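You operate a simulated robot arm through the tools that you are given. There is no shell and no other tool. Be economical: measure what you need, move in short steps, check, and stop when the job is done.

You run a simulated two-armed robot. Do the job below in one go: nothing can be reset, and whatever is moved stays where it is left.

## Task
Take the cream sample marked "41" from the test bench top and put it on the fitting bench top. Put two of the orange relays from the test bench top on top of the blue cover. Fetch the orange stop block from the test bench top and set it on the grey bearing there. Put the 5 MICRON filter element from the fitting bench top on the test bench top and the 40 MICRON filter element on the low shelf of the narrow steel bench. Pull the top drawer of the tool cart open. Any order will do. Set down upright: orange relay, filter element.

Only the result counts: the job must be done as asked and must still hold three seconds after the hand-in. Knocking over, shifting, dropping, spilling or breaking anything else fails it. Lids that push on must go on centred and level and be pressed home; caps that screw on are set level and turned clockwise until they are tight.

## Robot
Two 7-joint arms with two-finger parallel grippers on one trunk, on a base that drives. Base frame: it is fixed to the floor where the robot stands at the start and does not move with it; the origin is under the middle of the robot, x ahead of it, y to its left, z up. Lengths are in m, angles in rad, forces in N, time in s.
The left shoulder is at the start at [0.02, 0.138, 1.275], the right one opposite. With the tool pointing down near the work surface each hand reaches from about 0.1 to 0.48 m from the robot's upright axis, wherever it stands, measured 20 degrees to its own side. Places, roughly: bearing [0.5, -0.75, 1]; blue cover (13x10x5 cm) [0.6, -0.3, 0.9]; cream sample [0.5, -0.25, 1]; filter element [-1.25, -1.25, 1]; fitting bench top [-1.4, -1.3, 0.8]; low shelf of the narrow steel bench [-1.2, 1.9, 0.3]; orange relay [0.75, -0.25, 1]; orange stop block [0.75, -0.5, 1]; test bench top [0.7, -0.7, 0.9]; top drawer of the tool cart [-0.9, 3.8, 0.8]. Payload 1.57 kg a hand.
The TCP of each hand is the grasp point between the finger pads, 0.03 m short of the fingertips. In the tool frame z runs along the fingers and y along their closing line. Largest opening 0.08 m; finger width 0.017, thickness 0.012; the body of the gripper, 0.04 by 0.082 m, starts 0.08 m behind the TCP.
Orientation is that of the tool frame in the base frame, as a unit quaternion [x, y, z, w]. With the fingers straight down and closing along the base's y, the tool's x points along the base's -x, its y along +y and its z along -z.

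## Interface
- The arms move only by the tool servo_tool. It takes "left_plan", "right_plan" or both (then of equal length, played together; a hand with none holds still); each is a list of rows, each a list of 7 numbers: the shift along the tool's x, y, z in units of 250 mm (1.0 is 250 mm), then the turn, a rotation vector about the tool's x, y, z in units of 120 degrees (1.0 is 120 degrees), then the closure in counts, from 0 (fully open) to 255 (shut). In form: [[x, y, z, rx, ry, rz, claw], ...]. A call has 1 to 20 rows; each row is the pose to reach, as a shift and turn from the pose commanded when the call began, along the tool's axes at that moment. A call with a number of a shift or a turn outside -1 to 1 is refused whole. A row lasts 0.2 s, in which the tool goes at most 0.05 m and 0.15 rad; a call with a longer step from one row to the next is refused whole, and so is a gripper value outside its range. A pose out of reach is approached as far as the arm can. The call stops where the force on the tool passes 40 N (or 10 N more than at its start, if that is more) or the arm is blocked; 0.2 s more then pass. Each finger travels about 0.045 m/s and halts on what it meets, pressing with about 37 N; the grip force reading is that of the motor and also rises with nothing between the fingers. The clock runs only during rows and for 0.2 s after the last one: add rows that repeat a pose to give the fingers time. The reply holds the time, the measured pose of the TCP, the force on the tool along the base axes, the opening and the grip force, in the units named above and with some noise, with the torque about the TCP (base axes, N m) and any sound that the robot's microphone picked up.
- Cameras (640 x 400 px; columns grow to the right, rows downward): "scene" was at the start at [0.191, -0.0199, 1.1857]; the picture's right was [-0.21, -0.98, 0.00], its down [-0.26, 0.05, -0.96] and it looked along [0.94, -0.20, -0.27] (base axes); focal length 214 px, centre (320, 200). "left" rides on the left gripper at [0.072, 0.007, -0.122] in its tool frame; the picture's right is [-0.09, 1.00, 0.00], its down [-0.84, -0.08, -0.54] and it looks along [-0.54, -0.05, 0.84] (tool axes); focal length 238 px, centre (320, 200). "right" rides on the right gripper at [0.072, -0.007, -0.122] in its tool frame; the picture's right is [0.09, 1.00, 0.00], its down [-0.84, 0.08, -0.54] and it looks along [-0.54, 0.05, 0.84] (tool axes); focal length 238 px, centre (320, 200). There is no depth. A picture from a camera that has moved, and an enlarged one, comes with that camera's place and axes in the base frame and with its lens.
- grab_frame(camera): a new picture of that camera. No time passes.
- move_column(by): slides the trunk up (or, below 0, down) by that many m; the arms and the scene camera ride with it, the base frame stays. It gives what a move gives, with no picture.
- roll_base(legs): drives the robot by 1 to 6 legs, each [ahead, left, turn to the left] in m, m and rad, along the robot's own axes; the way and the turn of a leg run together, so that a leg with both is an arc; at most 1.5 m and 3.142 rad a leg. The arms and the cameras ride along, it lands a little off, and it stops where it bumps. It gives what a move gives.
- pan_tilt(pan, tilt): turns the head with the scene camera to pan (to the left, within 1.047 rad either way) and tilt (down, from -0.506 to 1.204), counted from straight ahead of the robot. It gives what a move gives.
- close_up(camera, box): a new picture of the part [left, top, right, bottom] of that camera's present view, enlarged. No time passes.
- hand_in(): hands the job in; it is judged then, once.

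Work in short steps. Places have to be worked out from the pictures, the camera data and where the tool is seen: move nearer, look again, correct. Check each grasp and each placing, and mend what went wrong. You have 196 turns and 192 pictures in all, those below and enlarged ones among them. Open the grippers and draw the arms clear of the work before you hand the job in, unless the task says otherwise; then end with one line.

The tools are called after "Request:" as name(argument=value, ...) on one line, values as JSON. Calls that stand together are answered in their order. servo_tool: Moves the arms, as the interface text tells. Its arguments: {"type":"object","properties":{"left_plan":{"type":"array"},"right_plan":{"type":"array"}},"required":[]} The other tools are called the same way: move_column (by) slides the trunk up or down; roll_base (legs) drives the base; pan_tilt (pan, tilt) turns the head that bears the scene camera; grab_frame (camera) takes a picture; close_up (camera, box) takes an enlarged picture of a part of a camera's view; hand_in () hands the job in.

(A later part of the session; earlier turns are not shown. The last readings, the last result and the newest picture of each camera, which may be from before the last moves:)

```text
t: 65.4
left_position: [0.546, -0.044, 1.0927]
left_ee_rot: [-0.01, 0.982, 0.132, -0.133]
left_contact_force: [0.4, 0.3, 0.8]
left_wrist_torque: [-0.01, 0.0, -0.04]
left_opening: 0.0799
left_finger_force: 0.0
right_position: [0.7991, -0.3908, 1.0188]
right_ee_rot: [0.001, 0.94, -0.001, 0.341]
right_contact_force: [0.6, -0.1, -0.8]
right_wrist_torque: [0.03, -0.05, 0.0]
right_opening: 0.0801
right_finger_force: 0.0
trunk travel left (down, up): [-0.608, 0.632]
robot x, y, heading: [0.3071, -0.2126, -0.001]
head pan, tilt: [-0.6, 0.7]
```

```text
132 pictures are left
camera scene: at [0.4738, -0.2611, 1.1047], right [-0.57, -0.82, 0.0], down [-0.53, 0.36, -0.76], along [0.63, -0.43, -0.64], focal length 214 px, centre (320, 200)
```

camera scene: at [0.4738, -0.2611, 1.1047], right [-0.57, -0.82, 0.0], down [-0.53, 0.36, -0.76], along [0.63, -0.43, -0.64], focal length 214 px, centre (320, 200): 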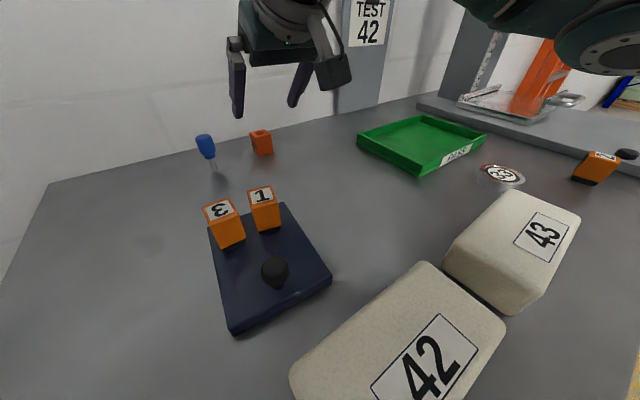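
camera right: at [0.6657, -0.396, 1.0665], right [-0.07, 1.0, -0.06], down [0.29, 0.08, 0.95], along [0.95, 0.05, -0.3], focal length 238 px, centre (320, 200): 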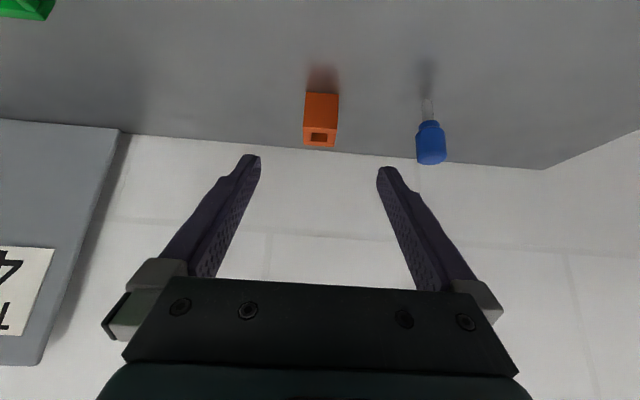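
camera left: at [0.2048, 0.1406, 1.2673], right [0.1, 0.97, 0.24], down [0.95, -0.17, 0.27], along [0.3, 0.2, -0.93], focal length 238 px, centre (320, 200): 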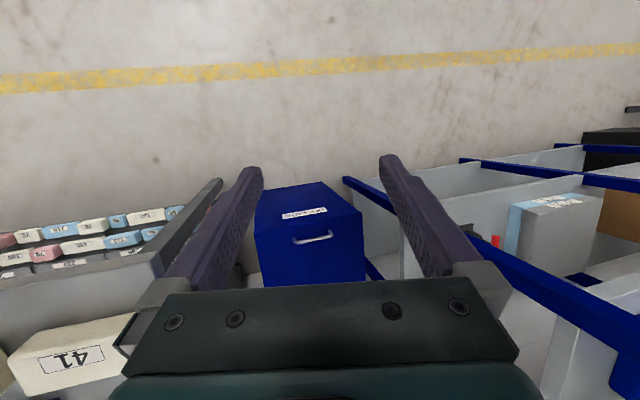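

Block confirmed at (0.870,-0.389). Advance along the fingers to straddle it.

Request:
servo_tool(right_plan=[[0.004, 0.003, 0.15, 0, 0, 0, 0], [0.008, 0.006, 0.3, 0, 0, 0, 0], [0.012, 0.006, 0.38, 0, 0, 0, 0], [0.012, 0.006, 0.43, 0, 0, 0, 0]])

Request:
grab_frame(camera="right")

Request:
close_up(camera="scene", box=[160, 60, 400, 210])

```text
t: 66.4
left_position: [0.5451, -0.0438, 1.092]
left_ee_rot: [-0.011, 0.982, 0.132, -0.134]
left_contact_force: [-1.3, -0.1, 1.0]
left_wrist_torque: [0.0, 0.0, 0.01]
left_opening: 0.08
left_finger_force: 0.2
right_position: [0.8677, -0.388, 0.933]
right_ee_rot: [-0.001, 0.94, 0.0, 0.342]
right_contact_force: [-0.9, -0.7, 0.0]
right_wrist_torque: [0.0, -0.01, 0.01]
right_opening: 0.0801
right_finger_force: 0.0
trunk travel left (down, up): [-0.608, 0.632]
robot x, y, heading: [0.3046, -0.2124, 0.001]
head pan, tilt: [-0.6, 0.7]
```

```text
131 pictures are left
camera right: at [0.7337, -0.3943, 0.9816], right [-0.07, 1.0, -0.06], down [0.29, 0.08, 0.95], along [0.95, 0.05, -0.3], focal length 238 px, centre (320, 200)
```

right: 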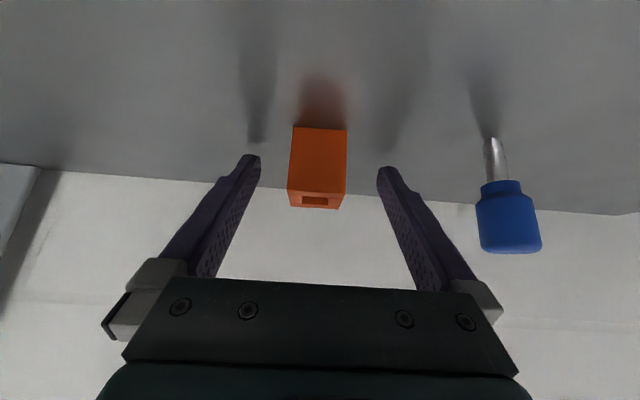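

```text
2.67 times, centred on (280, 135) of scene
camera zoom: at [0.4738, -0.2611, 1.1047], right [-0.57, -0.82, 0.0], down [-0.53, 0.36, -0.76], along [0.63, -0.43, -0.64], focal length 572 px, centre (427, 373)
```

zoom: 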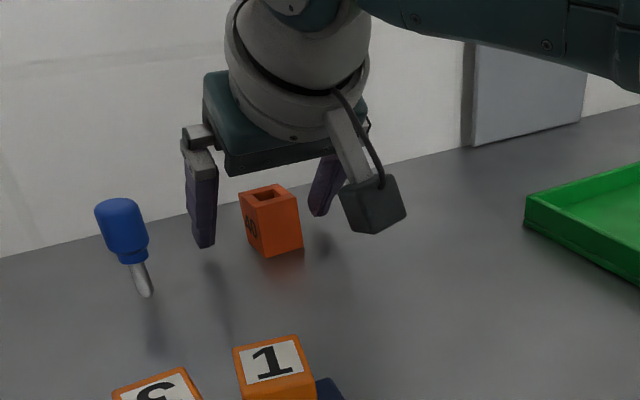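

Straddled properly. Close, then lift straight up and back.

Request:
servo_tool(right_plan=[[0, 0, 0, 0, 0, 0, 100], [0, 0, 0, 0, 0, 0, 255], [0, 0, 0, 0, 0, 0, 255], [0, 0, 0, 0, 0, 0, 255], [0, 0, 0, 0, 0, 0, 255], [0, 0, 0, 0, 0, 0, 255], [-0.05, 0, -0.06, 0, 0, 0, 255], [-0.1, 0, -0.12, 0, 0, 0, 255], [-0.15, 0, -0.18, 0, 0, 0, 255], [-0.15, 0, -0.18, 0, 0, 0, 255]])

Request:
grab_frame(camera="right")

```text
t: 68.6
left_position: [0.5451, -0.0439, 1.0931]
left_ee_rot: [-0.01, 0.982, 0.132, -0.134]
left_contact_force: [0.6, 0.7, 0.0]
left_wrist_torque: [0.01, 0.0, -0.02]
left_opening: 0.0797
left_finger_force: 0.0
right_position: [0.8683, -0.3888, 0.9923]
right_ee_rot: [-0.001, 0.94, 0.0, 0.341]
right_contact_force: [0.4, 0.2, 0.1]
right_wrist_torque: [0.0, 0.01, 0.0]
right_opening: 0.0312
right_finger_force: 36.7
trunk travel left (down, up): [-0.608, 0.632]
robot x, y, heading: [0.3063, -0.2132, -0.004]
head pan, tilt: [-0.6, 0.7]
```

```text
129 pictures are left
camera right: at [0.7341, -0.3938, 1.0404], right [-0.07, 1.0, -0.06], down [0.29, 0.08, 0.95], along [0.95, 0.05, -0.3], focal length 238 px, centre (320, 200)
```

right: 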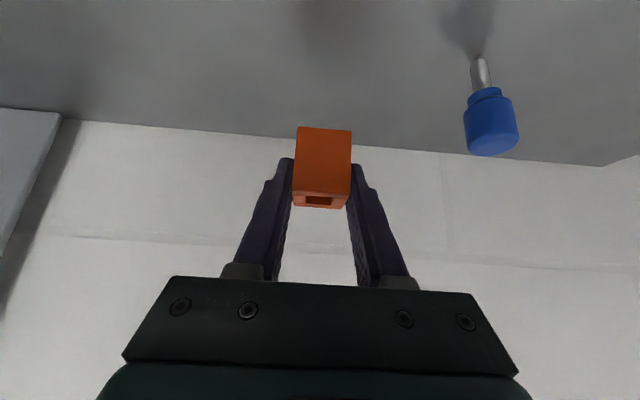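

Held. Draw the hand back and up, then move the base back 0.08 and right 0.26 to face the bearing.

Request:
servo_tool(right_plan=[[0.02, 0, -0.13, 0, 0, 0, 255], [0.08, 0, -0.27, 0, 0, 0, 255], [0.18, 0, -0.41, 0, 0, 0, 255], [0.28, 0, -0.55, 0, 0, 0, 255], [0.38, 0, -0.69, 0, 0, 0, 255], [0.48, 0, -0.83, 0, 0, 0, 255], [0.557, 0, -0.83, 0, 0, 0, 255]])

Request:
roll_base(legs=[[-0.08, 0, 0], [0, -0.26, 0]])

Request:
grab_frame(camera="scene")

Request:
grab_frame(camera="right")

```text
t: 70.2
left_position: [0.5452, -0.0444, 1.0914]
left_ee_rot: [-0.01, 0.982, 0.131, -0.134]
left_contact_force: [0.3, 0.1, 0.5]
left_wrist_torque: [0.0, 0.0, -0.01]
left_opening: 0.08
left_finger_force: 0.1
right_position: [0.6501, -0.3885, 1.0606]
right_ee_rot: [0.001, 0.94, -0.002, 0.34]
right_contact_force: [-0.6, 0.5, -0.6]
right_wrist_torque: [0.03, 0.0, 0.01]
right_opening: 0.0315
right_finger_force: 37.0
right hand out of reach, approached as far as the arm can: row 6, 7
trunk travel left (down, up): [-0.608, 0.632]
robot x, y, heading: [0.3046, -0.2082, -0.004]
head pan, tilt: [-0.6, 0.7]
```

```text
t: 72.7
left_position: [0.4646, -0.2955, 1.0933]
left_ee_rot: [-0.014, 0.982, 0.131, -0.134]
left_contact_force: [-0.8, -0.1, 1.0]
left_wrist_torque: [0.05, 0.06, 0.0]
left_opening: 0.08
left_finger_force: 0.0
right_position: [0.5709, -0.6395, 1.0622]
right_ee_rot: [-0.002, 0.94, 0.0, 0.34]
right_contact_force: [0.2, 0.8, 0.5]
right_wrist_torque: [-0.02, 0.02, -0.02]
right_opening: 0.0314
right_finger_force: 36.8
trunk travel left (down, up): [-0.608, 0.632]
robot x, y, heading: [0.2267, -0.4684, 0.008]
head pan, tilt: [-0.6, 0.7]
```

```text
128 pictures are left
camera scene: at [0.3939, -0.5136, 1.1047], right [-0.56, -0.83, 0.0], down [-0.53, 0.36, -0.76], along [0.63, -0.43, -0.64], focal length 214 px, centre (320, 200)
```

scene: 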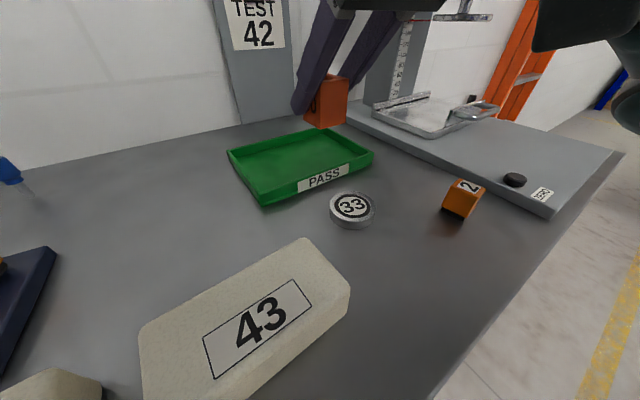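

```text
127 pictures are left
camera right: at [0.4377, -0.6458, 1.1095], right [-0.08, 1.0, -0.06], down [0.3, 0.08, 0.95], along [0.95, 0.06, -0.3], focal length 238 px, centre (320, 200)
```

right: 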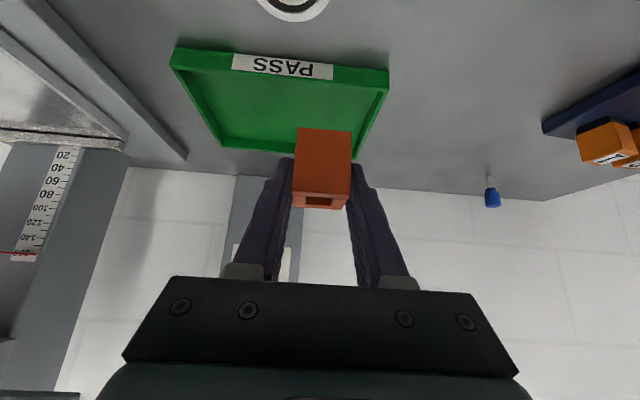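

Bearing centre ≈(0.551,-0.668), top z≈0.917. To stay in the tilted hand's range I back the base 0.08 and move the block above the bearing.

Request:
roll_base(legs=[[-0.08, 0, 0]])

Request:
servo_tool(right_plan=[[-0.006, -0.03, 0.08, 0, 0, 0, 255], [-0.012, -0.06, 0.16, 0, 0, 0, 255], [-0.018, -0.09, 0.24, 0, 0, 0, 255], [-0.024, -0.114, 0.3, 0, 0, 0, 255], [-0.024, -0.114, 0.3, 0, 0, 0, 255]])

Request:
grab_frame(camera="scene")

Request:
grab_frame(camera="right")

```text
t: 73.7
left_position: [0.3882, -0.2954, 1.092]
left_ee_rot: [-0.013, 0.982, 0.131, -0.134]
left_contact_force: [0.8, 0.2, 0.5]
left_wrist_torque: [0.01, 0.0, 0.02]
left_opening: 0.0801
left_finger_force: 0.1
right_position: [0.4951, -0.6403, 1.0613]
right_ee_rot: [-0.002, 0.94, 0.0, 0.341]
right_contact_force: [0.1, -0.5, -1.3]
right_wrist_torque: [0.0, -0.01, 0.0]
right_opening: 0.0314
right_finger_force: 37.0
trunk travel left (down, up): [-0.608, 0.632]
robot x, y, heading: [0.1439, -0.4656, 0.001]
head pan, tilt: [-0.6, 0.7]
```

```text
t: 74.9
left_position: [0.3874, -0.2971, 1.0918]
left_ee_rot: [-0.013, 0.982, 0.131, -0.134]
left_contact_force: [0.1, -0.6, -0.1]
left_wrist_torque: [0.02, 0.04, -0.02]
left_opening: 0.08
left_finger_force: 0.0
right_position: [0.5476, -0.6691, 1.0069]
right_ee_rot: [-0.002, 0.941, 0.0, 0.34]
right_contact_force: [-0.8, 0.2, -0.8]
right_wrist_torque: [0.0, 0.0, -0.02]
right_opening: 0.0313
right_finger_force: 37.2
trunk travel left (down, up): [-0.608, 0.632]
robot x, y, heading: [0.1505, -0.4692, -0.001]
head pan, tilt: [-0.6, 0.7]
```

```text
126 pictures are left
camera scene: at [0.3173, -0.5141, 1.1047], right [-0.56, -0.83, 0.0], down [-0.53, 0.36, -0.76], along [0.63, -0.43, -0.64], focal length 214 px, centre (320, 200)
```

scene: 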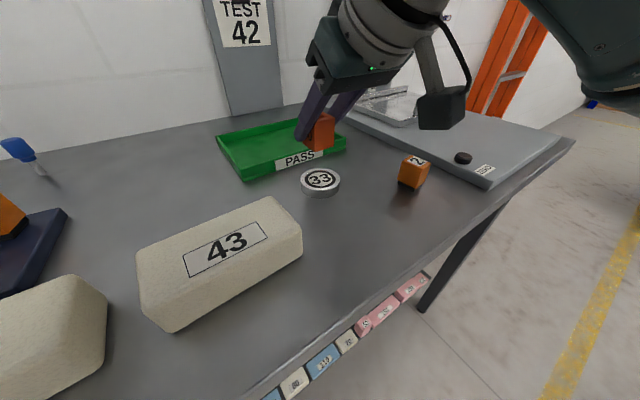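

```text
125 pictures are left
camera right: at [0.4139, -0.6739, 1.0547], right [-0.08, 1.0, -0.06], down [0.3, 0.08, 0.95], along [0.95, 0.05, -0.3], focal length 238 px, centre (320, 200)
```

right: 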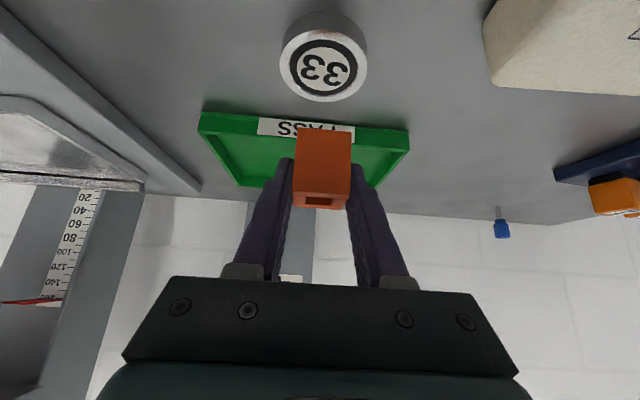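

Refined bearing centre (0.546,-0.671), top 0.917; the block is directly above. Lower to near contact and then in fine steps.

Request:
servo_tool(right_plan=[[0.07, 0, 0.07, 0, 0, 0, 255], [0.135, 0, 0.142, 0, 0, 0, 255], [0.14, 0, 0.148, 0, 0, 0, 255], [0.145, 0, 0.154, 0, 0, 0, 255], [0.15, 0, 0.16, 0, 0, 0, 255], [0.155, 0, 0.166, 0, 0, 0, 255], [0.16, 0, 0.172, 0, 0, 0, 255], [0.165, 0, 0.178, 0, 0, 0, 255], [0.17, 0, 0.184, 0, 0, 0, 255]])

Request:
close_up(camera="scene", box=[240, 110, 400, 210])

Request:
grab_frame(camera="right")

```text
t: 76.9
left_position: [0.3878, -0.2966, 1.0934]
left_ee_rot: [-0.013, 0.982, 0.132, -0.133]
left_contact_force: [0.4, -0.9, -0.1]
left_wrist_torque: [-0.02, 0.0, 0.01]
left_opening: 0.08
left_finger_force: 0.1
right_position: [0.5453, -0.6691, 0.9495]
right_ee_rot: [-0.004, 0.939, 0.002, 0.345]
right_contact_force: [-9.9, 5.1, 32.8]
right_wrist_torque: [0.04, 0.4, 0.0]
right_opening: 0.0314
right_finger_force: 37.1
trunk travel left (down, up): [-0.608, 0.632]
robot x, y, heading: [0.1484, -0.4651, 0.002]
head pan, tilt: [-0.6, 0.7]
```

```text
4.00 times, centred on (320, 160) of scene
camera zoom: at [0.3176, -0.5144, 1.1054], right [-0.56, -0.83, 0.0], down [-0.53, 0.36, -0.77], along [0.63, -0.43, -0.64], focal length 858 px, centre (320, 360)
```

zoom: 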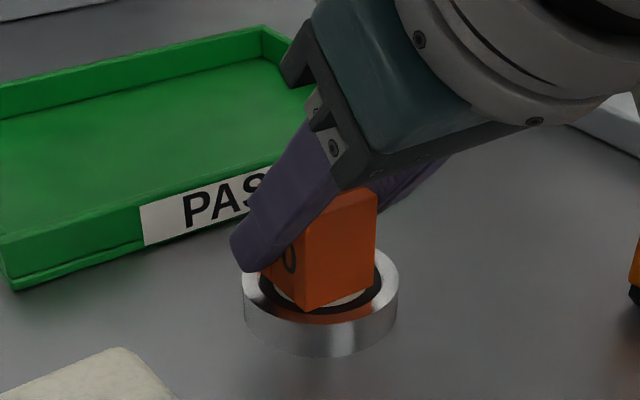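

```text
123 pictures are left
camera right: at [0.4116, -0.6752, 0.996], right [-0.08, 1.0, -0.06], down [0.29, 0.08, 0.96], along [0.96, 0.06, -0.29], focal length 238 px, centre (320, 200)
```

right: 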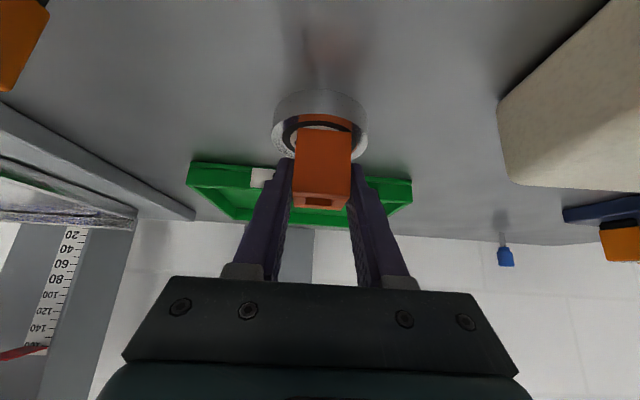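

Block sits centred on the bearing. Ease off, open, and retreat along the fingers.

Request:
servo_tool(right_plan=[[-0.004, 0, -0.004, 0, 0, 0, 255], [-0.004, 0, -0.004, 0, 0, 0, 145], [-0.004, 0, -0.004, 0, 0, 0, 120], [-0.004, 0, -0.004, 0, 0, 0, 60], [-0.004, 0, -0.004, 0, 0, 0, 0], [-0.004, 0, -0.004, 0, 0, 0, 0], [-0.004, 0, -0.1, 0, 0, 0, 0], [-0.02, 0, -0.25, 0, 0, 0, 0], [-0.1, 0, -0.4, 0, 0, 0, 0], [-0.2, 0, -0.5, 0, 0, 0, 0]])

Request:
grab_frame(camera="scene")

Request:
grab_frame(camera="right")

```text
t: 79.1
left_position: [0.3888, -0.2964, 1.0936]
left_ee_rot: [-0.014, 0.982, 0.132, -0.135]
left_contact_force: [-0.4, -0.1, -0.7]
left_wrist_torque: [-0.02, -0.02, 0.02]
left_opening: 0.0803
left_finger_force: 0.1
right_position: [0.5036, -0.6707, 1.0739]
right_ee_rot: [-0.003, 0.94, 0.0, 0.341]
right_contact_force: [0.3, 0.8, -0.1]
right_wrist_torque: [-0.01, -0.02, 0.01]
right_opening: 0.0798
right_finger_force: 0.0
trunk travel left (down, up): [-0.608, 0.632]
robot x, y, heading: [0.1469, -0.4664, 0.008]
head pan, tilt: [-0.6, 0.7]
```

```text
122 pictures are left
camera scene: at [0.3175, -0.5141, 1.1047], right [-0.56, -0.83, 0.0], down [-0.53, 0.36, -0.77], along [0.63, -0.43, -0.64], focal length 214 px, centre (320, 200)
```

scene: 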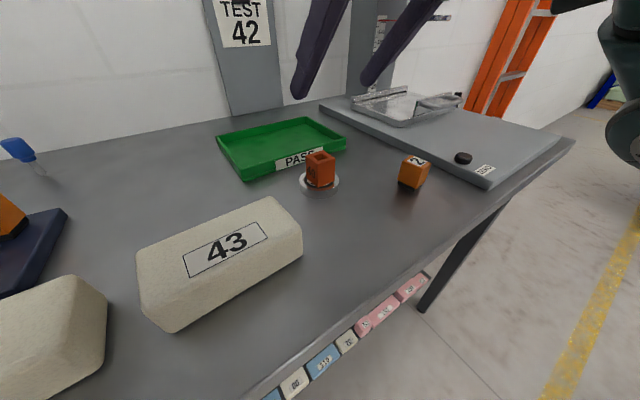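

```text
121 pictures are left
camera right: at [0.3703, -0.6761, 1.1211], right [-0.08, 1.0, -0.06], down [0.3, 0.08, 0.95], along [0.95, 0.05, -0.3], focal length 238 px, centre (320, 200)
```

right: 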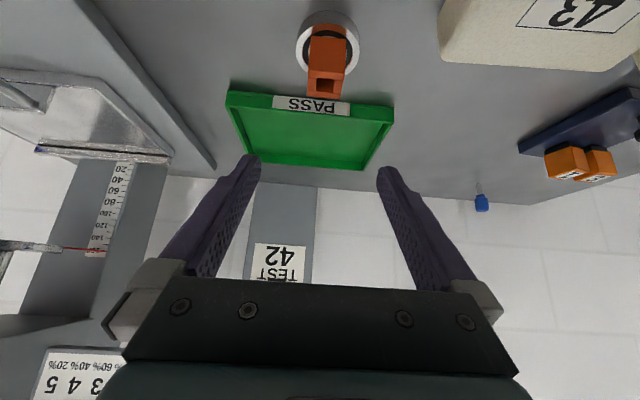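

The stop block stands on the bearing. Next sample 41: level the hand, then drive left in front of it.

Request:
servo_tool(right_plan=[[0, 0, 0, 0, 0.067, 0, 0], [0, 0, 0, 0, 0.134, 0, 0], [0, 0, 0, 0, 0.2, 0, 0], [0, 0, 0, 0, 0.267, 0, 0], [0, 0, 0, 0, 0.333, 0, 0]])

Request:
servo_tool(right_plan=[[0, 0, 0, 0, 0, 0.068, 0], [0, 0, 0, 0, 0, 0.136, 0], [0, 0, 0, 0, 0, 0.204, 0], [0, 0, 0, 0, 0, 0.272, 0], [0, 0, 0, 0, 0, 0.34, 0], [0, 0, 0, 0, 0, 0.408, 0], [0, 0, 0, 0, 0, 0.476, 0], [0, 0, 0, 0, 0, 0.544, 0], [0, 0, 0, 0, 0, 0.612, 0], [0, 0, 0, 0, 0, 0.68, 0], [0, 0, 0, 0, 0, 0.75, 0]])

Request:
roll_base(legs=[[-0.07, 0, 0], [0, 0.45, 0]])

Request:
pan_tilt(pan=-0.3, tilt=0.9)

Request:
grab_frame(camera="right")

Request:
grab_frame(camera="scene")

```text
t: 80.3
left_position: [0.3891, -0.2966, 1.0916]
left_ee_rot: [-0.013, 0.982, 0.131, -0.135]
left_contact_force: [-0.6, 0.2, 0.2]
left_wrist_torque: [0.0, 0.0, -0.01]
left_opening: 0.0799
left_finger_force: 0.0
right_position: [0.503, -0.6692, 1.0742]
right_ee_rot: [-0.001, 1.0, 0.0, -0.002]
right_contact_force: [0.4, -0.7, 0.5]
right_wrist_torque: [0.02, -0.01, -0.02]
right_opening: 0.0799
right_finger_force: 0.0
trunk travel left (down, up): [-0.608, 0.632]
robot x, y, heading: [0.1511, -0.467, -0.004]
head pan, tilt: [-0.6, 0.7]
```

```text
t: 82.7
left_position: [0.3879, -0.2956, 1.0926]
left_ee_rot: [-0.014, 0.982, 0.132, -0.134]
left_contact_force: [-0.4, 0.2, -0.3]
left_wrist_torque: [0.02, -0.03, 0.0]
left_opening: 0.0802
left_finger_force: 0.1
right_position: [0.5025, -0.668, 1.0732]
right_ee_rot: [0.706, 0.708, -0.003, -0.001]
right_contact_force: [-0.5, -0.1, 0.7]
right_wrist_torque: [-0.01, 0.03, 0.01]
right_opening: 0.0798
right_finger_force: 0.1
trunk travel left (down, up): [-0.608, 0.632]
robot x, y, heading: [0.1456, -0.4685, 0.002]
head pan, tilt: [-0.6, 0.7]
```

```text
t: 86.1
left_position: [0.3173, 0.1542, 1.0929]
left_ee_rot: [-0.015, 0.982, 0.131, -0.134]
left_contact_force: [-0.1, -0.1, -0.4]
left_wrist_torque: [0.02, 0.01, 0.02]
left_opening: 0.08
left_finger_force: 0.0
right_position: [0.4318, -0.2188, 1.0752]
right_ee_rot: [0.704, 0.71, -0.001, -0.001]
right_contact_force: [0.0, 1.1, 0.6]
right_wrist_torque: [0.02, 0.01, 0.01]
right_opening: 0.08
right_finger_force: 0.0
trunk travel left (down, up): [-0.608, 0.632]
robot x, y, heading: [0.0783, -0.0211, 0.006]
head pan, tilt: [-0.6, 0.7]
```

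```text
t: 86.9
left_position: [0.3164, 0.1538, 1.0917]
left_ee_rot: [-0.014, 0.982, 0.131, -0.135]
left_contact_force: [0.1, 0.7, 0.2]
left_wrist_torque: [-0.03, 0.02, -0.01]
left_opening: 0.0801
left_finger_force: 0.0
right_position: [0.4329, -0.2183, 1.074]
right_ee_rot: [0.704, 0.71, -0.001, -0.001]
right_contact_force: [-0.5, -0.1, -0.1]
right_wrist_torque: [0.02, 0.02, 0.0]
right_opening: 0.0801
right_finger_force: 0.0
trunk travel left (down, up): [-0.608, 0.632]
robot x, y, heading: [0.0777, -0.0166, 0.014]
head pan, tilt: [-0.3, 0.901]
```

```text
120 pictures are left
camera right: at [0.4249, -0.1447, 1.1965], right [0.99, 0.1, 0.0], down [0.09, -0.84, 0.54], along [0.05, -0.54, -0.84], focal length 238 px, centre (320, 200)
```

right: 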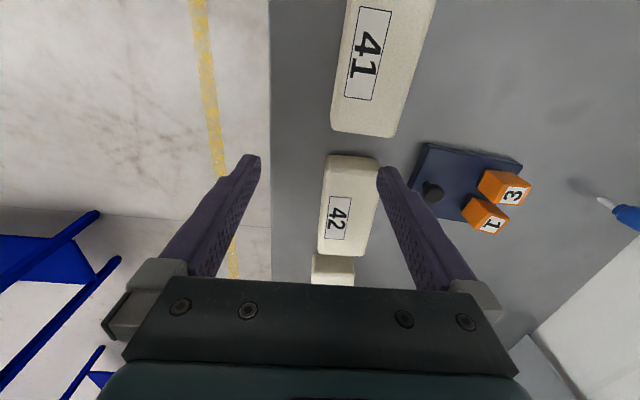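

```text
119 pictures are left
camera scene: at [0.2483, -0.0386, 1.0886], right [-0.29, -0.96, 0.0], down [-0.75, 0.23, -0.62], along [0.59, -0.18, -0.78], focal length 214 px, centre (320, 200)
```

scene: 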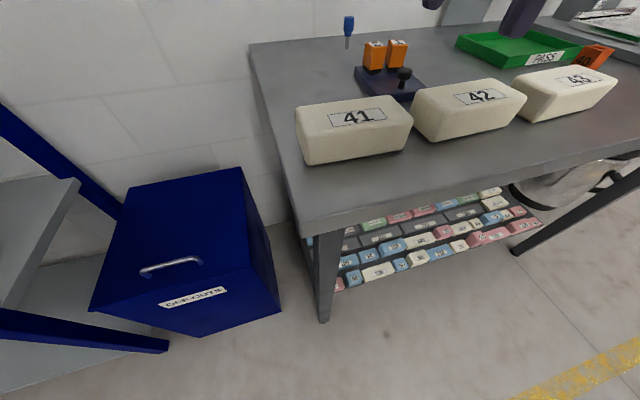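

Samples look ~0.055–0.065 wide, fits the gripper. Move above sample 41 (~(0.465,-0.147)) and look.

Request:
servo_tool(right_plan=[[0.14, 0.06, 0, 0, 0, 0, 0], [0.284, 0.128, 0, 0, 0, 0, 0], [0.284, 0.128, 0, 0, 0, 0, 0]])

Request:
grab_frame(camera="right")

```text
t: 87.7
left_position: [0.3153, 0.1549, 1.0928]
left_ee_rot: [-0.015, 0.982, 0.132, -0.135]
left_contact_force: [0.3, -0.1, 0.4]
left_wrist_torque: [0.01, 0.0, -0.02]
left_opening: 0.0798
left_finger_force: 0.1
right_position: [0.4649, -0.1492, 1.0743]
right_ee_rot: [0.704, 0.71, -0.002, 0.0]
right_contact_force: [-0.1, -0.6, -0.7]
right_wrist_torque: [0.03, -0.01, -0.02]
right_opening: 0.0799
right_finger_force: 0.2
trunk travel left (down, up): [-0.608, 0.632]
robot x, y, heading: [0.0765, -0.0158, 0.011]
head pan, tilt: [-0.3, 0.901]
```

```text
118 pictures are left
camera right: at [0.4579, -0.0747, 1.1966], right [0.99, 0.1, 0.0], down [0.09, -0.84, 0.54], along [0.05, -0.54, -0.84], focal length 238 px, centre (320, 200)
```

right: 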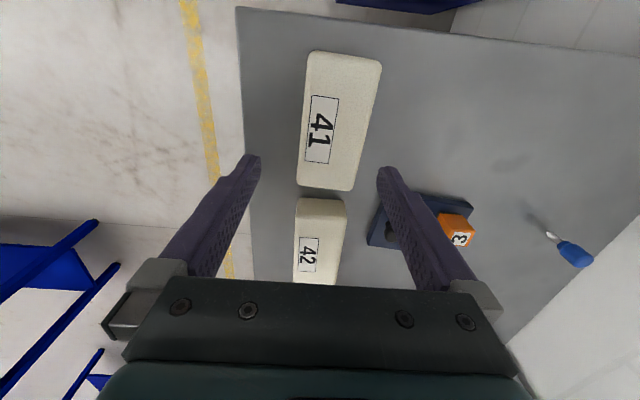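

Sample 41: centre ≈(0.478,-0.146), ~63 mm wide and aligned. Descend over it and grip.

Request:
servo_tool(right_plan=[[0.012, 0.052, 0.1, 0, 0, 0, 0], [0.012, 0.052, 0.25, 0, 0, 0, 0], [0.012, 0.052, 0.4, 0, 0, 0, 0], [0.012, 0.052, 0.51, 0, 0, 0, 0]])

Request:
grab_frame(camera="right")

Request:
grab_frame(camera="scene")

```text
t: 88.7
left_position: [0.3165, 0.1527, 1.0925]
left_ee_rot: [-0.014, 0.982, 0.13, -0.134]
left_contact_force: [-0.1, -0.6, -0.6]
left_wrist_torque: [0.0, 0.03, 0.05]
left_opening: 0.08
left_finger_force: 0.1
right_position: [0.4781, -0.1433, 0.9432]
right_ee_rot: [0.704, 0.71, -0.001, 0.0]
right_contact_force: [-0.5, -0.1, -0.2]
right_wrist_torque: [0.0, 0.02, 0.03]
right_opening: 0.0799
right_finger_force: 0.0
trunk travel left (down, up): [-0.608, 0.632]
robot x, y, heading: [0.0751, -0.0183, 0.01]
head pan, tilt: [-0.3, 0.901]
```

```text
117 pictures are left
camera right: at [0.4699, -0.07, 1.0657], right [0.99, 0.1, 0.0], down [0.09, -0.84, 0.54], along [0.05, -0.54, -0.84], focal length 238 px, centre (320, 200)
```

right: 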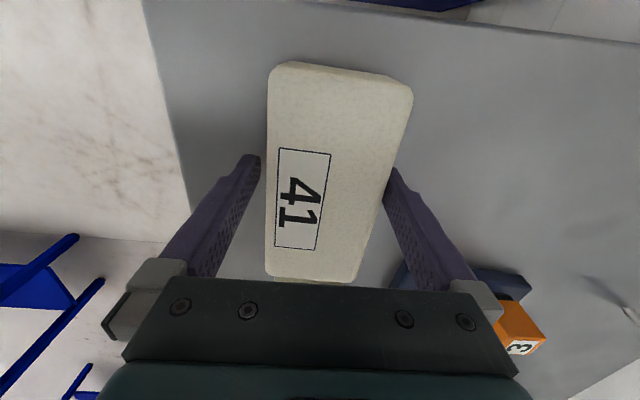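

```text
116 pictures are left
camera scene: at [0.2482, -0.0385, 1.0886], right [-0.29, -0.96, 0.0], down [-0.75, 0.23, -0.62], along [0.59, -0.18, -0.78], focal length 214 px, centre (320, 200)
```

scene: 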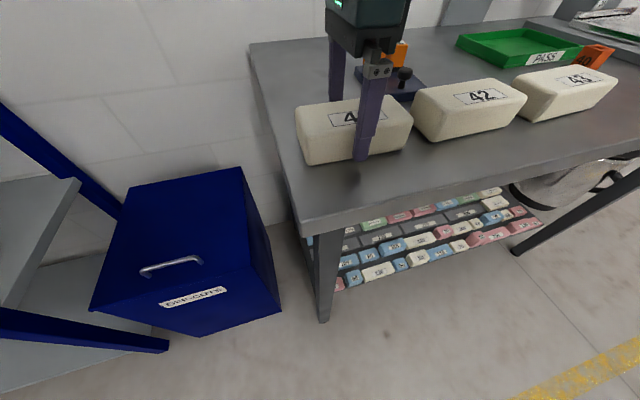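

Fingers straddle it. Close and lift slowly.

Request:
servo_tool(right_plan=[[0, 0, 0, 0, 0, 0, 100], [0, 0, 0, 0, 0, 0, 255], [0, 0, 0, 0, 0, 0, 255], [0, 0, 0, 0, 0, 0, 255], [0, 0, -0.05, 0, 0, 0, 255], [0, 0, -0.12, 0, 0, 0, 255], [0, 0, -0.2, 0, 0, 0, 255], [0, 0, -0.3, 0, 0, 0, 255], [0, 0, -0.4, 0, 0, 0, 255], [0, 0, -0.4, 0, 0, 0, 255]])

Request:
grab_frame(camera="right")

```text
t: 90.9
left_position: [0.3172, 0.1525, 1.0924]
left_ee_rot: [-0.015, 0.982, 0.131, -0.135]
left_contact_force: [1.1, -1.0, 0.0]
left_wrist_torque: [0.0, 0.0, 0.02]
left_opening: 0.0801
left_finger_force: 0.1
right_position: [0.4784, -0.144, 1.047]
right_ee_rot: [0.704, 0.71, -0.002, -0.001]
right_contact_force: [-0.8, 0.1, -1.2]
right_wrist_torque: [0.0, -0.01, -0.01]
right_opening: 0.069
right_finger_force: 37.1
trunk travel left (down, up): [-0.608, 0.632]
robot x, y, heading: [0.0758, -0.0174, 0.011]
head pan, tilt: [-0.3, 0.901]
```

```text
115 pictures are left
camera right: at [0.471, -0.0699, 1.1694], right [0.99, 0.1, 0.0], down [0.09, -0.84, 0.54], along [0.05, -0.54, -0.84], focal length 238 px, centre (320, 200)
```

right: 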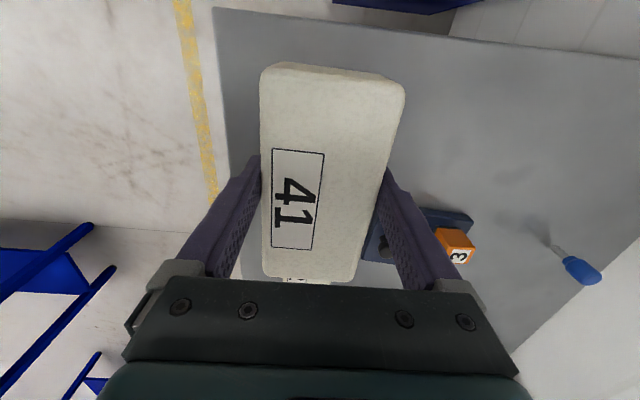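

Sample 41 is held firmly and is light. I back away from the bench and turn right to look for the fitting bench.

Request:
roll_base(legs=[[-0.45, 0, 0], [0, 0, -1.4]])

Request:
pan_tilt(pan=-0.4, tilt=0.3)

Request:
grab_frame(camera="scene")

```text
t: 97.0
left_position: [-0.1681, -0.2238, 1.0913]
left_ee_rot: [0.616, 0.765, 0.187, -0.02]
left_contact_force: [0.4, 0.1, -0.2]
left_wrist_torque: [0.02, 0.0, 0.04]
left_opening: 0.0802
left_finger_force: 0.1
right_position: [-0.4291, -0.4402, 1.0474]
right_ee_rot: [0.995, 0.097, -0.001, -0.002]
right_contact_force: [-0.1, 0.4, 0.1]
right_wrist_torque: [0.0, 0.02, 0.01]
right_opening: 0.069
right_finger_force: 37.6
trunk travel left (down, up): [-0.608, 0.632]
robot x, y, heading: [-0.3847, -0.0229, -1.378]
head pan, tilt: [-0.3, 0.901]
```

```text
t: 98.0
left_position: [-0.1666, -0.2248, 1.0921]
left_ee_rot: [0.615, 0.765, 0.187, -0.021]
left_contact_force: [-0.9, -0.3, 0.8]
left_wrist_torque: [0.02, 0.03, 0.04]
left_opening: 0.0801
left_finger_force: 0.1
right_position: [-0.4288, -0.4404, 1.0476]
right_ee_rot: [0.995, 0.098, -0.001, -0.001]
right_contact_force: [-0.3, -0.6, -0.3]
right_wrist_torque: [0.0, 0.0, 0.01]
right_opening: 0.0687
right_finger_force: 36.7
trunk travel left (down, up): [-0.608, 0.632]
robot x, y, heading: [-0.38, -0.0201, -1.372]
head pan, tilt: [-0.4, 0.3]
```

```text
114 pictures are left
camera scene: at [-0.3792, -0.2111, 1.1407], right [-0.98, 0.2, 0.0], down [0.06, 0.29, -0.95], along [-0.19, -0.94, -0.3], focal length 214 px, centre (320, 200)
```

scene: 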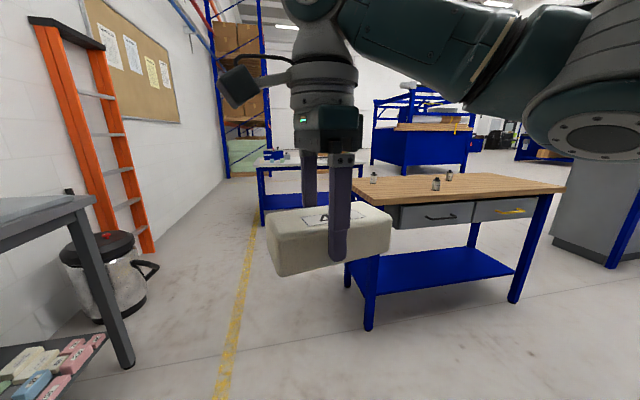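

I see a wood-topped bench with small items on it — likely the fitting bench. Zoom.

Request:
close_up(camera="scene", box=[340, 150, 580, 300])

Request:
close_up(camera="scene", box=[360, 155, 480, 230])

```text
2.67 times, centred on (460, 225) of scene
camera zoom: at [-0.3792, -0.2111, 1.1407], right [-0.98, 0.2, 0.0], down [0.06, 0.29, -0.95], along [-0.19, -0.94, -0.3], focal length 572 px, centre (-53, 133)
```

zoom: 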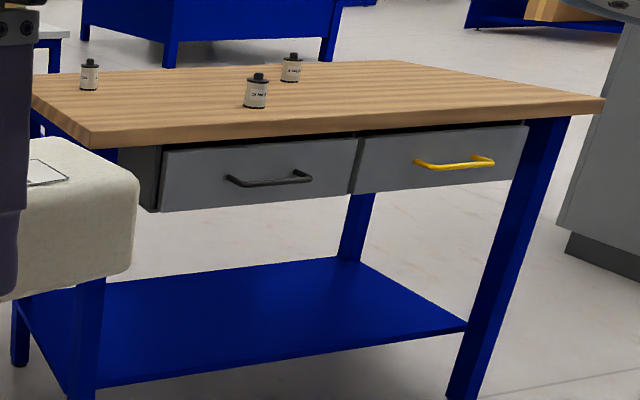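

```text
5.33 times, centred on (420, 192) of scene
camera zoom: at [-0.3792, -0.2111, 1.1407], right [-0.98, 0.2, 0.0], down [0.06, 0.29, -0.95], along [-0.19, -0.94, -0.3], focal length 1144 px, centre (-213, 240)
```

zoom: 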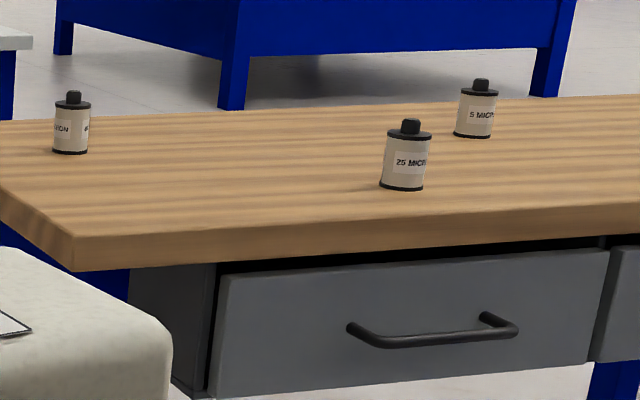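

The three filter elements (5, 25, and presumably 40 MICRON) stand on it; front edge at y≈-1.2, spanning x −0.88…−2.17. I turn to face it and drive closer.

Request:
roll_base(legs=[[0, 0, -0.2], [0, -0.75, 0], [0.65, 0, 0]])

Request:
pan_tilt(pan=0.0, tilt=0.6)

Request:
grab_frame(camera="scene")

```text
t: 106.0
left_position: [-0.9579, -0.9136, 1.0927]
left_ee_rot: [0.686, 0.703, 0.188, -0.001]
left_contact_force: [-0.6, -0.1, -0.1]
left_wrist_torque: [-0.02, 0.03, -0.01]
left_opening: 0.08
left_finger_force: 0.1
right_position: [-1.2561, -1.073, 1.0484]
right_ee_rot: [1.0, 0.0, -0.001, -0.001]
right_contact_force: [0.2, 0.5, 0.1]
right_wrist_torque: [-0.02, 0.04, 0.01]
right_opening: 0.0688
right_finger_force: 36.8
trunk travel left (down, up): [-0.608, 0.632]
robot x, y, heading: [-1.126, -0.6728, -1.575]
head pan, tilt: [-0.4, 0.3]
```

```text
t: 106.9
left_position: [-0.9565, -0.9132, 1.0926]
left_ee_rot: [0.686, 0.703, 0.188, -0.002]
left_contact_force: [0.3, -0.4, -0.9]
left_wrist_torque: [-0.02, -0.02, -0.02]
left_opening: 0.0798
left_finger_force: 0.1
right_position: [-1.2547, -1.0719, 1.0465]
right_ee_rot: [1.0, 0.0, -0.001, -0.001]
right_contact_force: [-0.4, 0.2, -0.5]
right_wrist_torque: [-0.02, -0.01, 0.01]
right_opening: 0.0689
right_finger_force: 36.9
trunk travel left (down, up): [-0.608, 0.632]
robot x, y, heading: [-1.1246, -0.6684, -1.572]
head pan, tilt: [0.0, 0.6]
```

```text
111 pictures are left
camera scene: at [-1.1262, -0.8612, 1.1134], right [-1.0, 0.0, 0.0], down [0.0, 0.56, -0.83], along [0.0, -0.83, -0.56], focal length 214 px, centre (320, 200)
```

scene: 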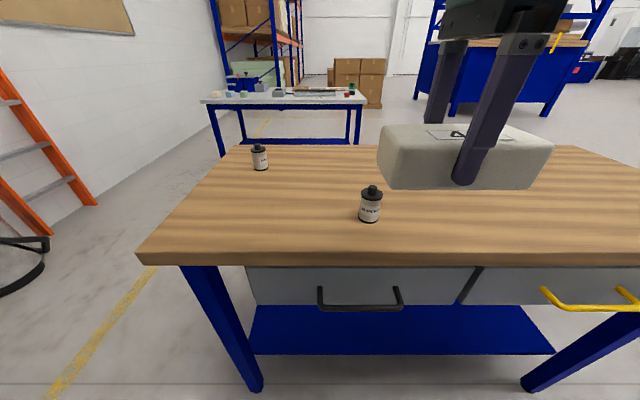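

Bench front edge y≈-1.10, top z≈0.84; the 25 MICRON stands at (-1.22,-1.20), one at (-0.95,-1.42), and the 5 MICRON about (-1.50,-1.42). I drive so that the sample hangs over a free spot at about (-1.42,-1.21).

Request:
roll_base(legs=[[0, -0.16, 0], [0.13, 0, 0]])

Request:
pan_tilt(pan=-0.2, tilt=0.6)

Request:
grab_frame(camera="scene")

Request:
grab_frame(camera="right")

```text
t: 109.2
left_position: [-1.1194, -1.0461, 1.0929]
left_ee_rot: [0.687, 0.702, 0.188, -0.001]
left_contact_force: [0.7, 0.4, -0.1]
left_wrist_torque: [0.0, 0.02, -0.03]
left_opening: 0.0802
left_finger_force: 0.1
right_position: [-1.4175, -1.206, 1.0468]
right_ee_rot: [1.0, 0.001, -0.001, -0.001]
right_contact_force: [1.2, 0.2, -0.3]
right_wrist_torque: [-0.03, 0.03, -0.04]
right_opening: 0.0688
right_finger_force: 37.0
trunk travel left (down, up): [-0.608, 0.632]
robot x, y, heading: [-1.2892, -0.8039, -1.567]
head pan, tilt: [0.0, 0.6]
```

```text
t: 110.0
left_position: [-1.1196, -1.0464, 1.0919]
left_ee_rot: [0.687, 0.702, 0.188, -0.002]
left_contact_force: [-0.1, -1.1, -0.9]
left_wrist_torque: [0.01, -0.02, -0.05]
left_opening: 0.0802
left_finger_force: 0.1
right_position: [-1.4172, -1.2048, 1.0461]
right_ee_rot: [1.0, 0.001, -0.001, -0.002]
right_contact_force: [-0.2, -0.1, -0.9]
right_wrist_torque: [0.04, 0.01, 0.01]
right_opening: 0.0688
right_finger_force: 37.5
trunk travel left (down, up): [-0.608, 0.632]
robot x, y, heading: [-1.2873, -0.8035, -1.571]
head pan, tilt: [-0.201, 0.6]
```

```text
110 pictures are left
camera scene: at [-1.3063, -0.9922, 1.1133], right [-0.98, 0.2, 0.0], down [0.11, 0.55, -0.83], along [-0.16, -0.81, -0.56], focal length 214 px, centre (320, 200)
```

scene: 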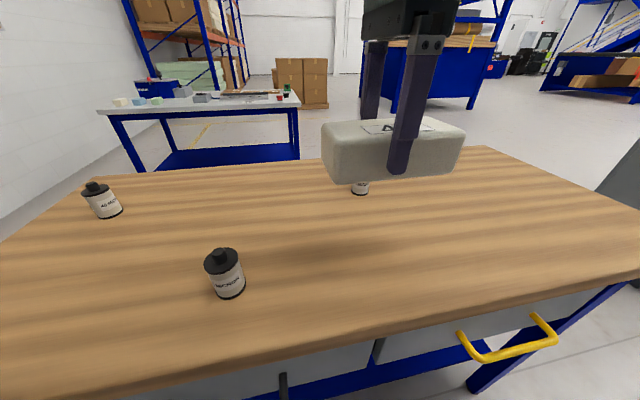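

```text
109 pictures are left
camera right: at [-1.346, -1.198, 1.169], right [0.09, -1.0, 0.0], down [-0.84, -0.08, 0.54], along [-0.54, -0.05, -0.84], focal length 238 px, centre (320, 200)
```

right: 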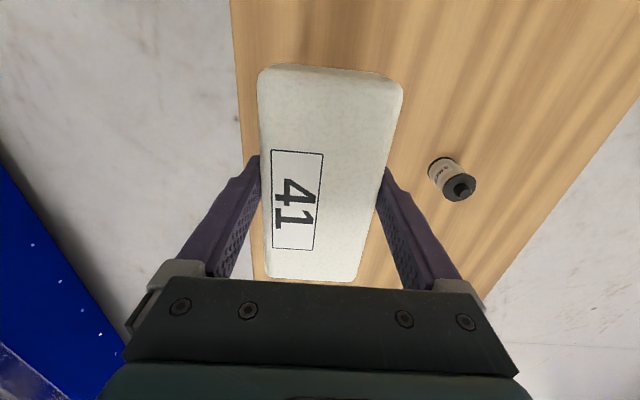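

The spot is clear. Lower sample 41 towards the bench top (expected contact at TCP z≈0.883).

Request:
servo_tool(right_plan=[[0, 0, 0.15, 0, 0, 0, 255], [0, 0, 0.3, 0, 0, 0, 255], [0, 0, 0.45, 0, 0, 0, 255], [0, 0, 0.58, 0, 0, 0, 255], [0, 0, 0.6, 0, 0, 0, 255], [0, 0, 0.62, 0, 0, 0, 255], [0, 0, 0.632, 0, 0, 0, 255], [0, 0, 0.644, 0, 0, 0, 255], [0, 0, 0.656, 0, 0, 0, 255], [0, 0, 0.668, 0, 0, 0, 255], [0, 0, 0.68, 0, 0, 0, 255]])

Request:
grab_frame(camera="scene")

```text
t: 111.6
left_position: [-1.1201, -1.0456, 1.0933]
left_ee_rot: [0.687, 0.702, 0.189, -0.002]
left_contact_force: [0.5, 0.3, -0.4]
left_wrist_torque: [0.02, 0.01, 0.0]
left_opening: 0.0799
left_finger_force: 0.2
right_position: [-1.4165, -1.2063, 0.8944]
right_ee_rot: [1.0, 0.0, 0.001, -0.001]
right_contact_force: [-1.4, 6.5, 17.0]
right_wrist_torque: [0.11, 0.32, -0.05]
right_opening: 0.0687
right_finger_force: 36.8
trunk travel left (down, up): [-0.608, 0.632]
robot x, y, heading: [-1.2895, -0.8058, -1.575]
head pan, tilt: [-0.201, 0.6]
stopped in row 7 (right hand): the force on the tool passed its limit at 46 N (the readings are from after the stop); the commanded pose is now the measured one
```

```text
108 pictures are left
camera scene: at [-1.307, -0.9919, 1.1134], right [-0.98, 0.2, 0.0], down [0.11, 0.55, -0.83], along [-0.16, -0.81, -0.56], focal length 214 px, centre (320, 200)
```

scene: 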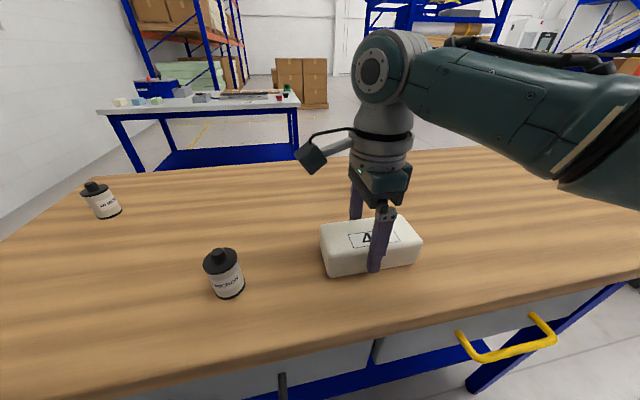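

Contact; the sample rests on the bench (top ≈0.85). Open and lift away.

Request:
servo_tool(right_plan=[[0, 0, 0, 0, 0, 0, 100], [0, 0, 0, 0, 0, 0, 20], [0, 0, 0, 0, 0, 0, 0], [0, 0, 0, 0, 0, 0, 0], [0, 0, -0.1, 0, 0, 0, 0], [0, 0, -0.25, 0, 0, 0, 0], [0, 0, -0.4, 0, 0, 0, 0], [0, 0, -0.55, 0, 0, 0, 0]])

Request:
grab_frame(camera="scene")

Request:
grab_frame(camera="right")

```text
t: 113.4
left_position: [-1.1196, -1.0463, 1.0924]
left_ee_rot: [0.686, 0.703, 0.188, -0.002]
left_contact_force: [0.3, -0.4, 0.1]
left_wrist_torque: [0.01, 0.0, 0.0]
left_opening: 0.08
left_finger_force: 0.1
right_position: [-1.4171, -1.2095, 1.0304]
right_ee_rot: [1.0, 0.001, 0.001, -0.001]
right_contact_force: [1.1, -0.6, 0.0]
right_wrist_torque: [0.0, 0.01, -0.01]
right_opening: 0.08
right_finger_force: 0.1
trunk travel left (down, up): [-0.608, 0.632]
robot x, y, heading: [-1.2872, -0.8031, -1.57]
head pan, tilt: [-0.201, 0.6]
```

```text
107 pictures are left
camera scene: at [-1.3064, -0.9921, 1.1133], right [-0.98, 0.2, 0.0], down [0.11, 0.55, -0.83], along [-0.16, -0.81, -0.56], focal length 214 px, centre (320, 200)
```

scene: 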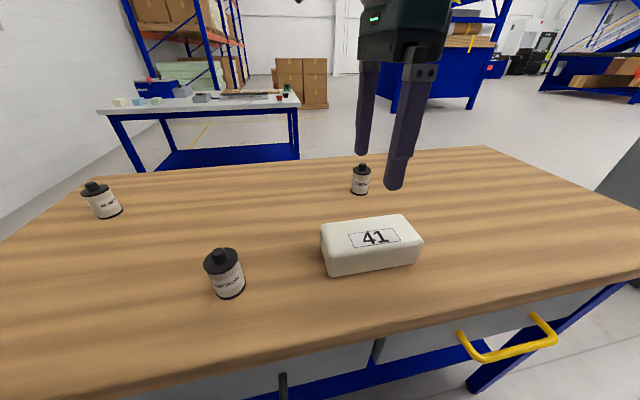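

```text
106 pictures are left
camera right: at [-1.3454, -1.2012, 1.1526], right [0.09, -1.0, 0.0], down [-0.84, -0.08, 0.54], along [-0.54, -0.05, -0.84], focal length 238 px, centre (320, 200)
```

right: 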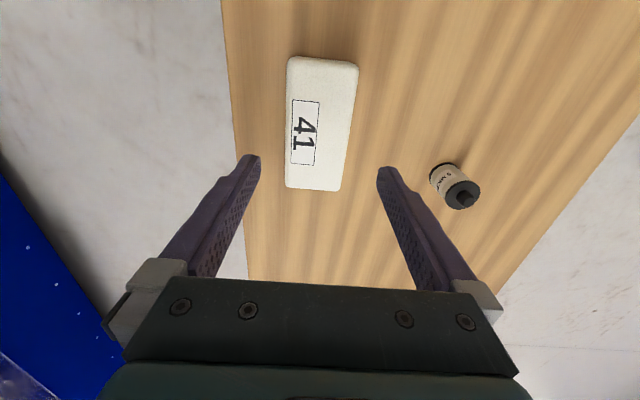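

Sample 41 is in place. I zoom on the filter elements to read the labels.

Request:
close_up(camera="scene", box=[320, 150, 400, 200])

Request:
close_up(camera="scene", box=[70, 170, 150, 220])

```text
8.00 times, centred on (360, 175) of scene
camera zoom: at [-1.3064, -0.9921, 1.1133], right [-0.98, 0.2, 0.0], down [0.11, 0.55, -0.83], along [-0.16, -0.81, -0.56], focal length 1716 px, centre (0, 400)
```

zoom: 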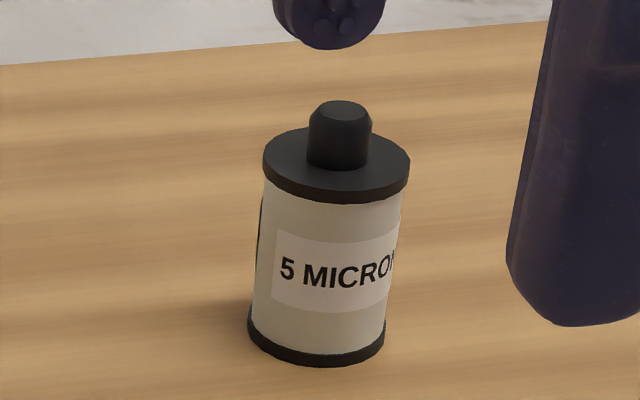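

```text
8.00 times, centred on (110, 195) of scene
camera zoom: at [-1.3064, -0.9921, 1.1133], right [-0.98, 0.2, 0.0], down [0.11, 0.55, -0.83], along [-0.16, -0.81, -0.56], focal length 1716 px, centre (2000, 240)
```

zoom: 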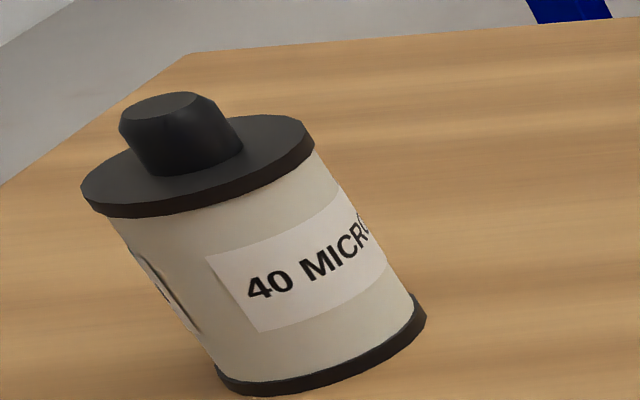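

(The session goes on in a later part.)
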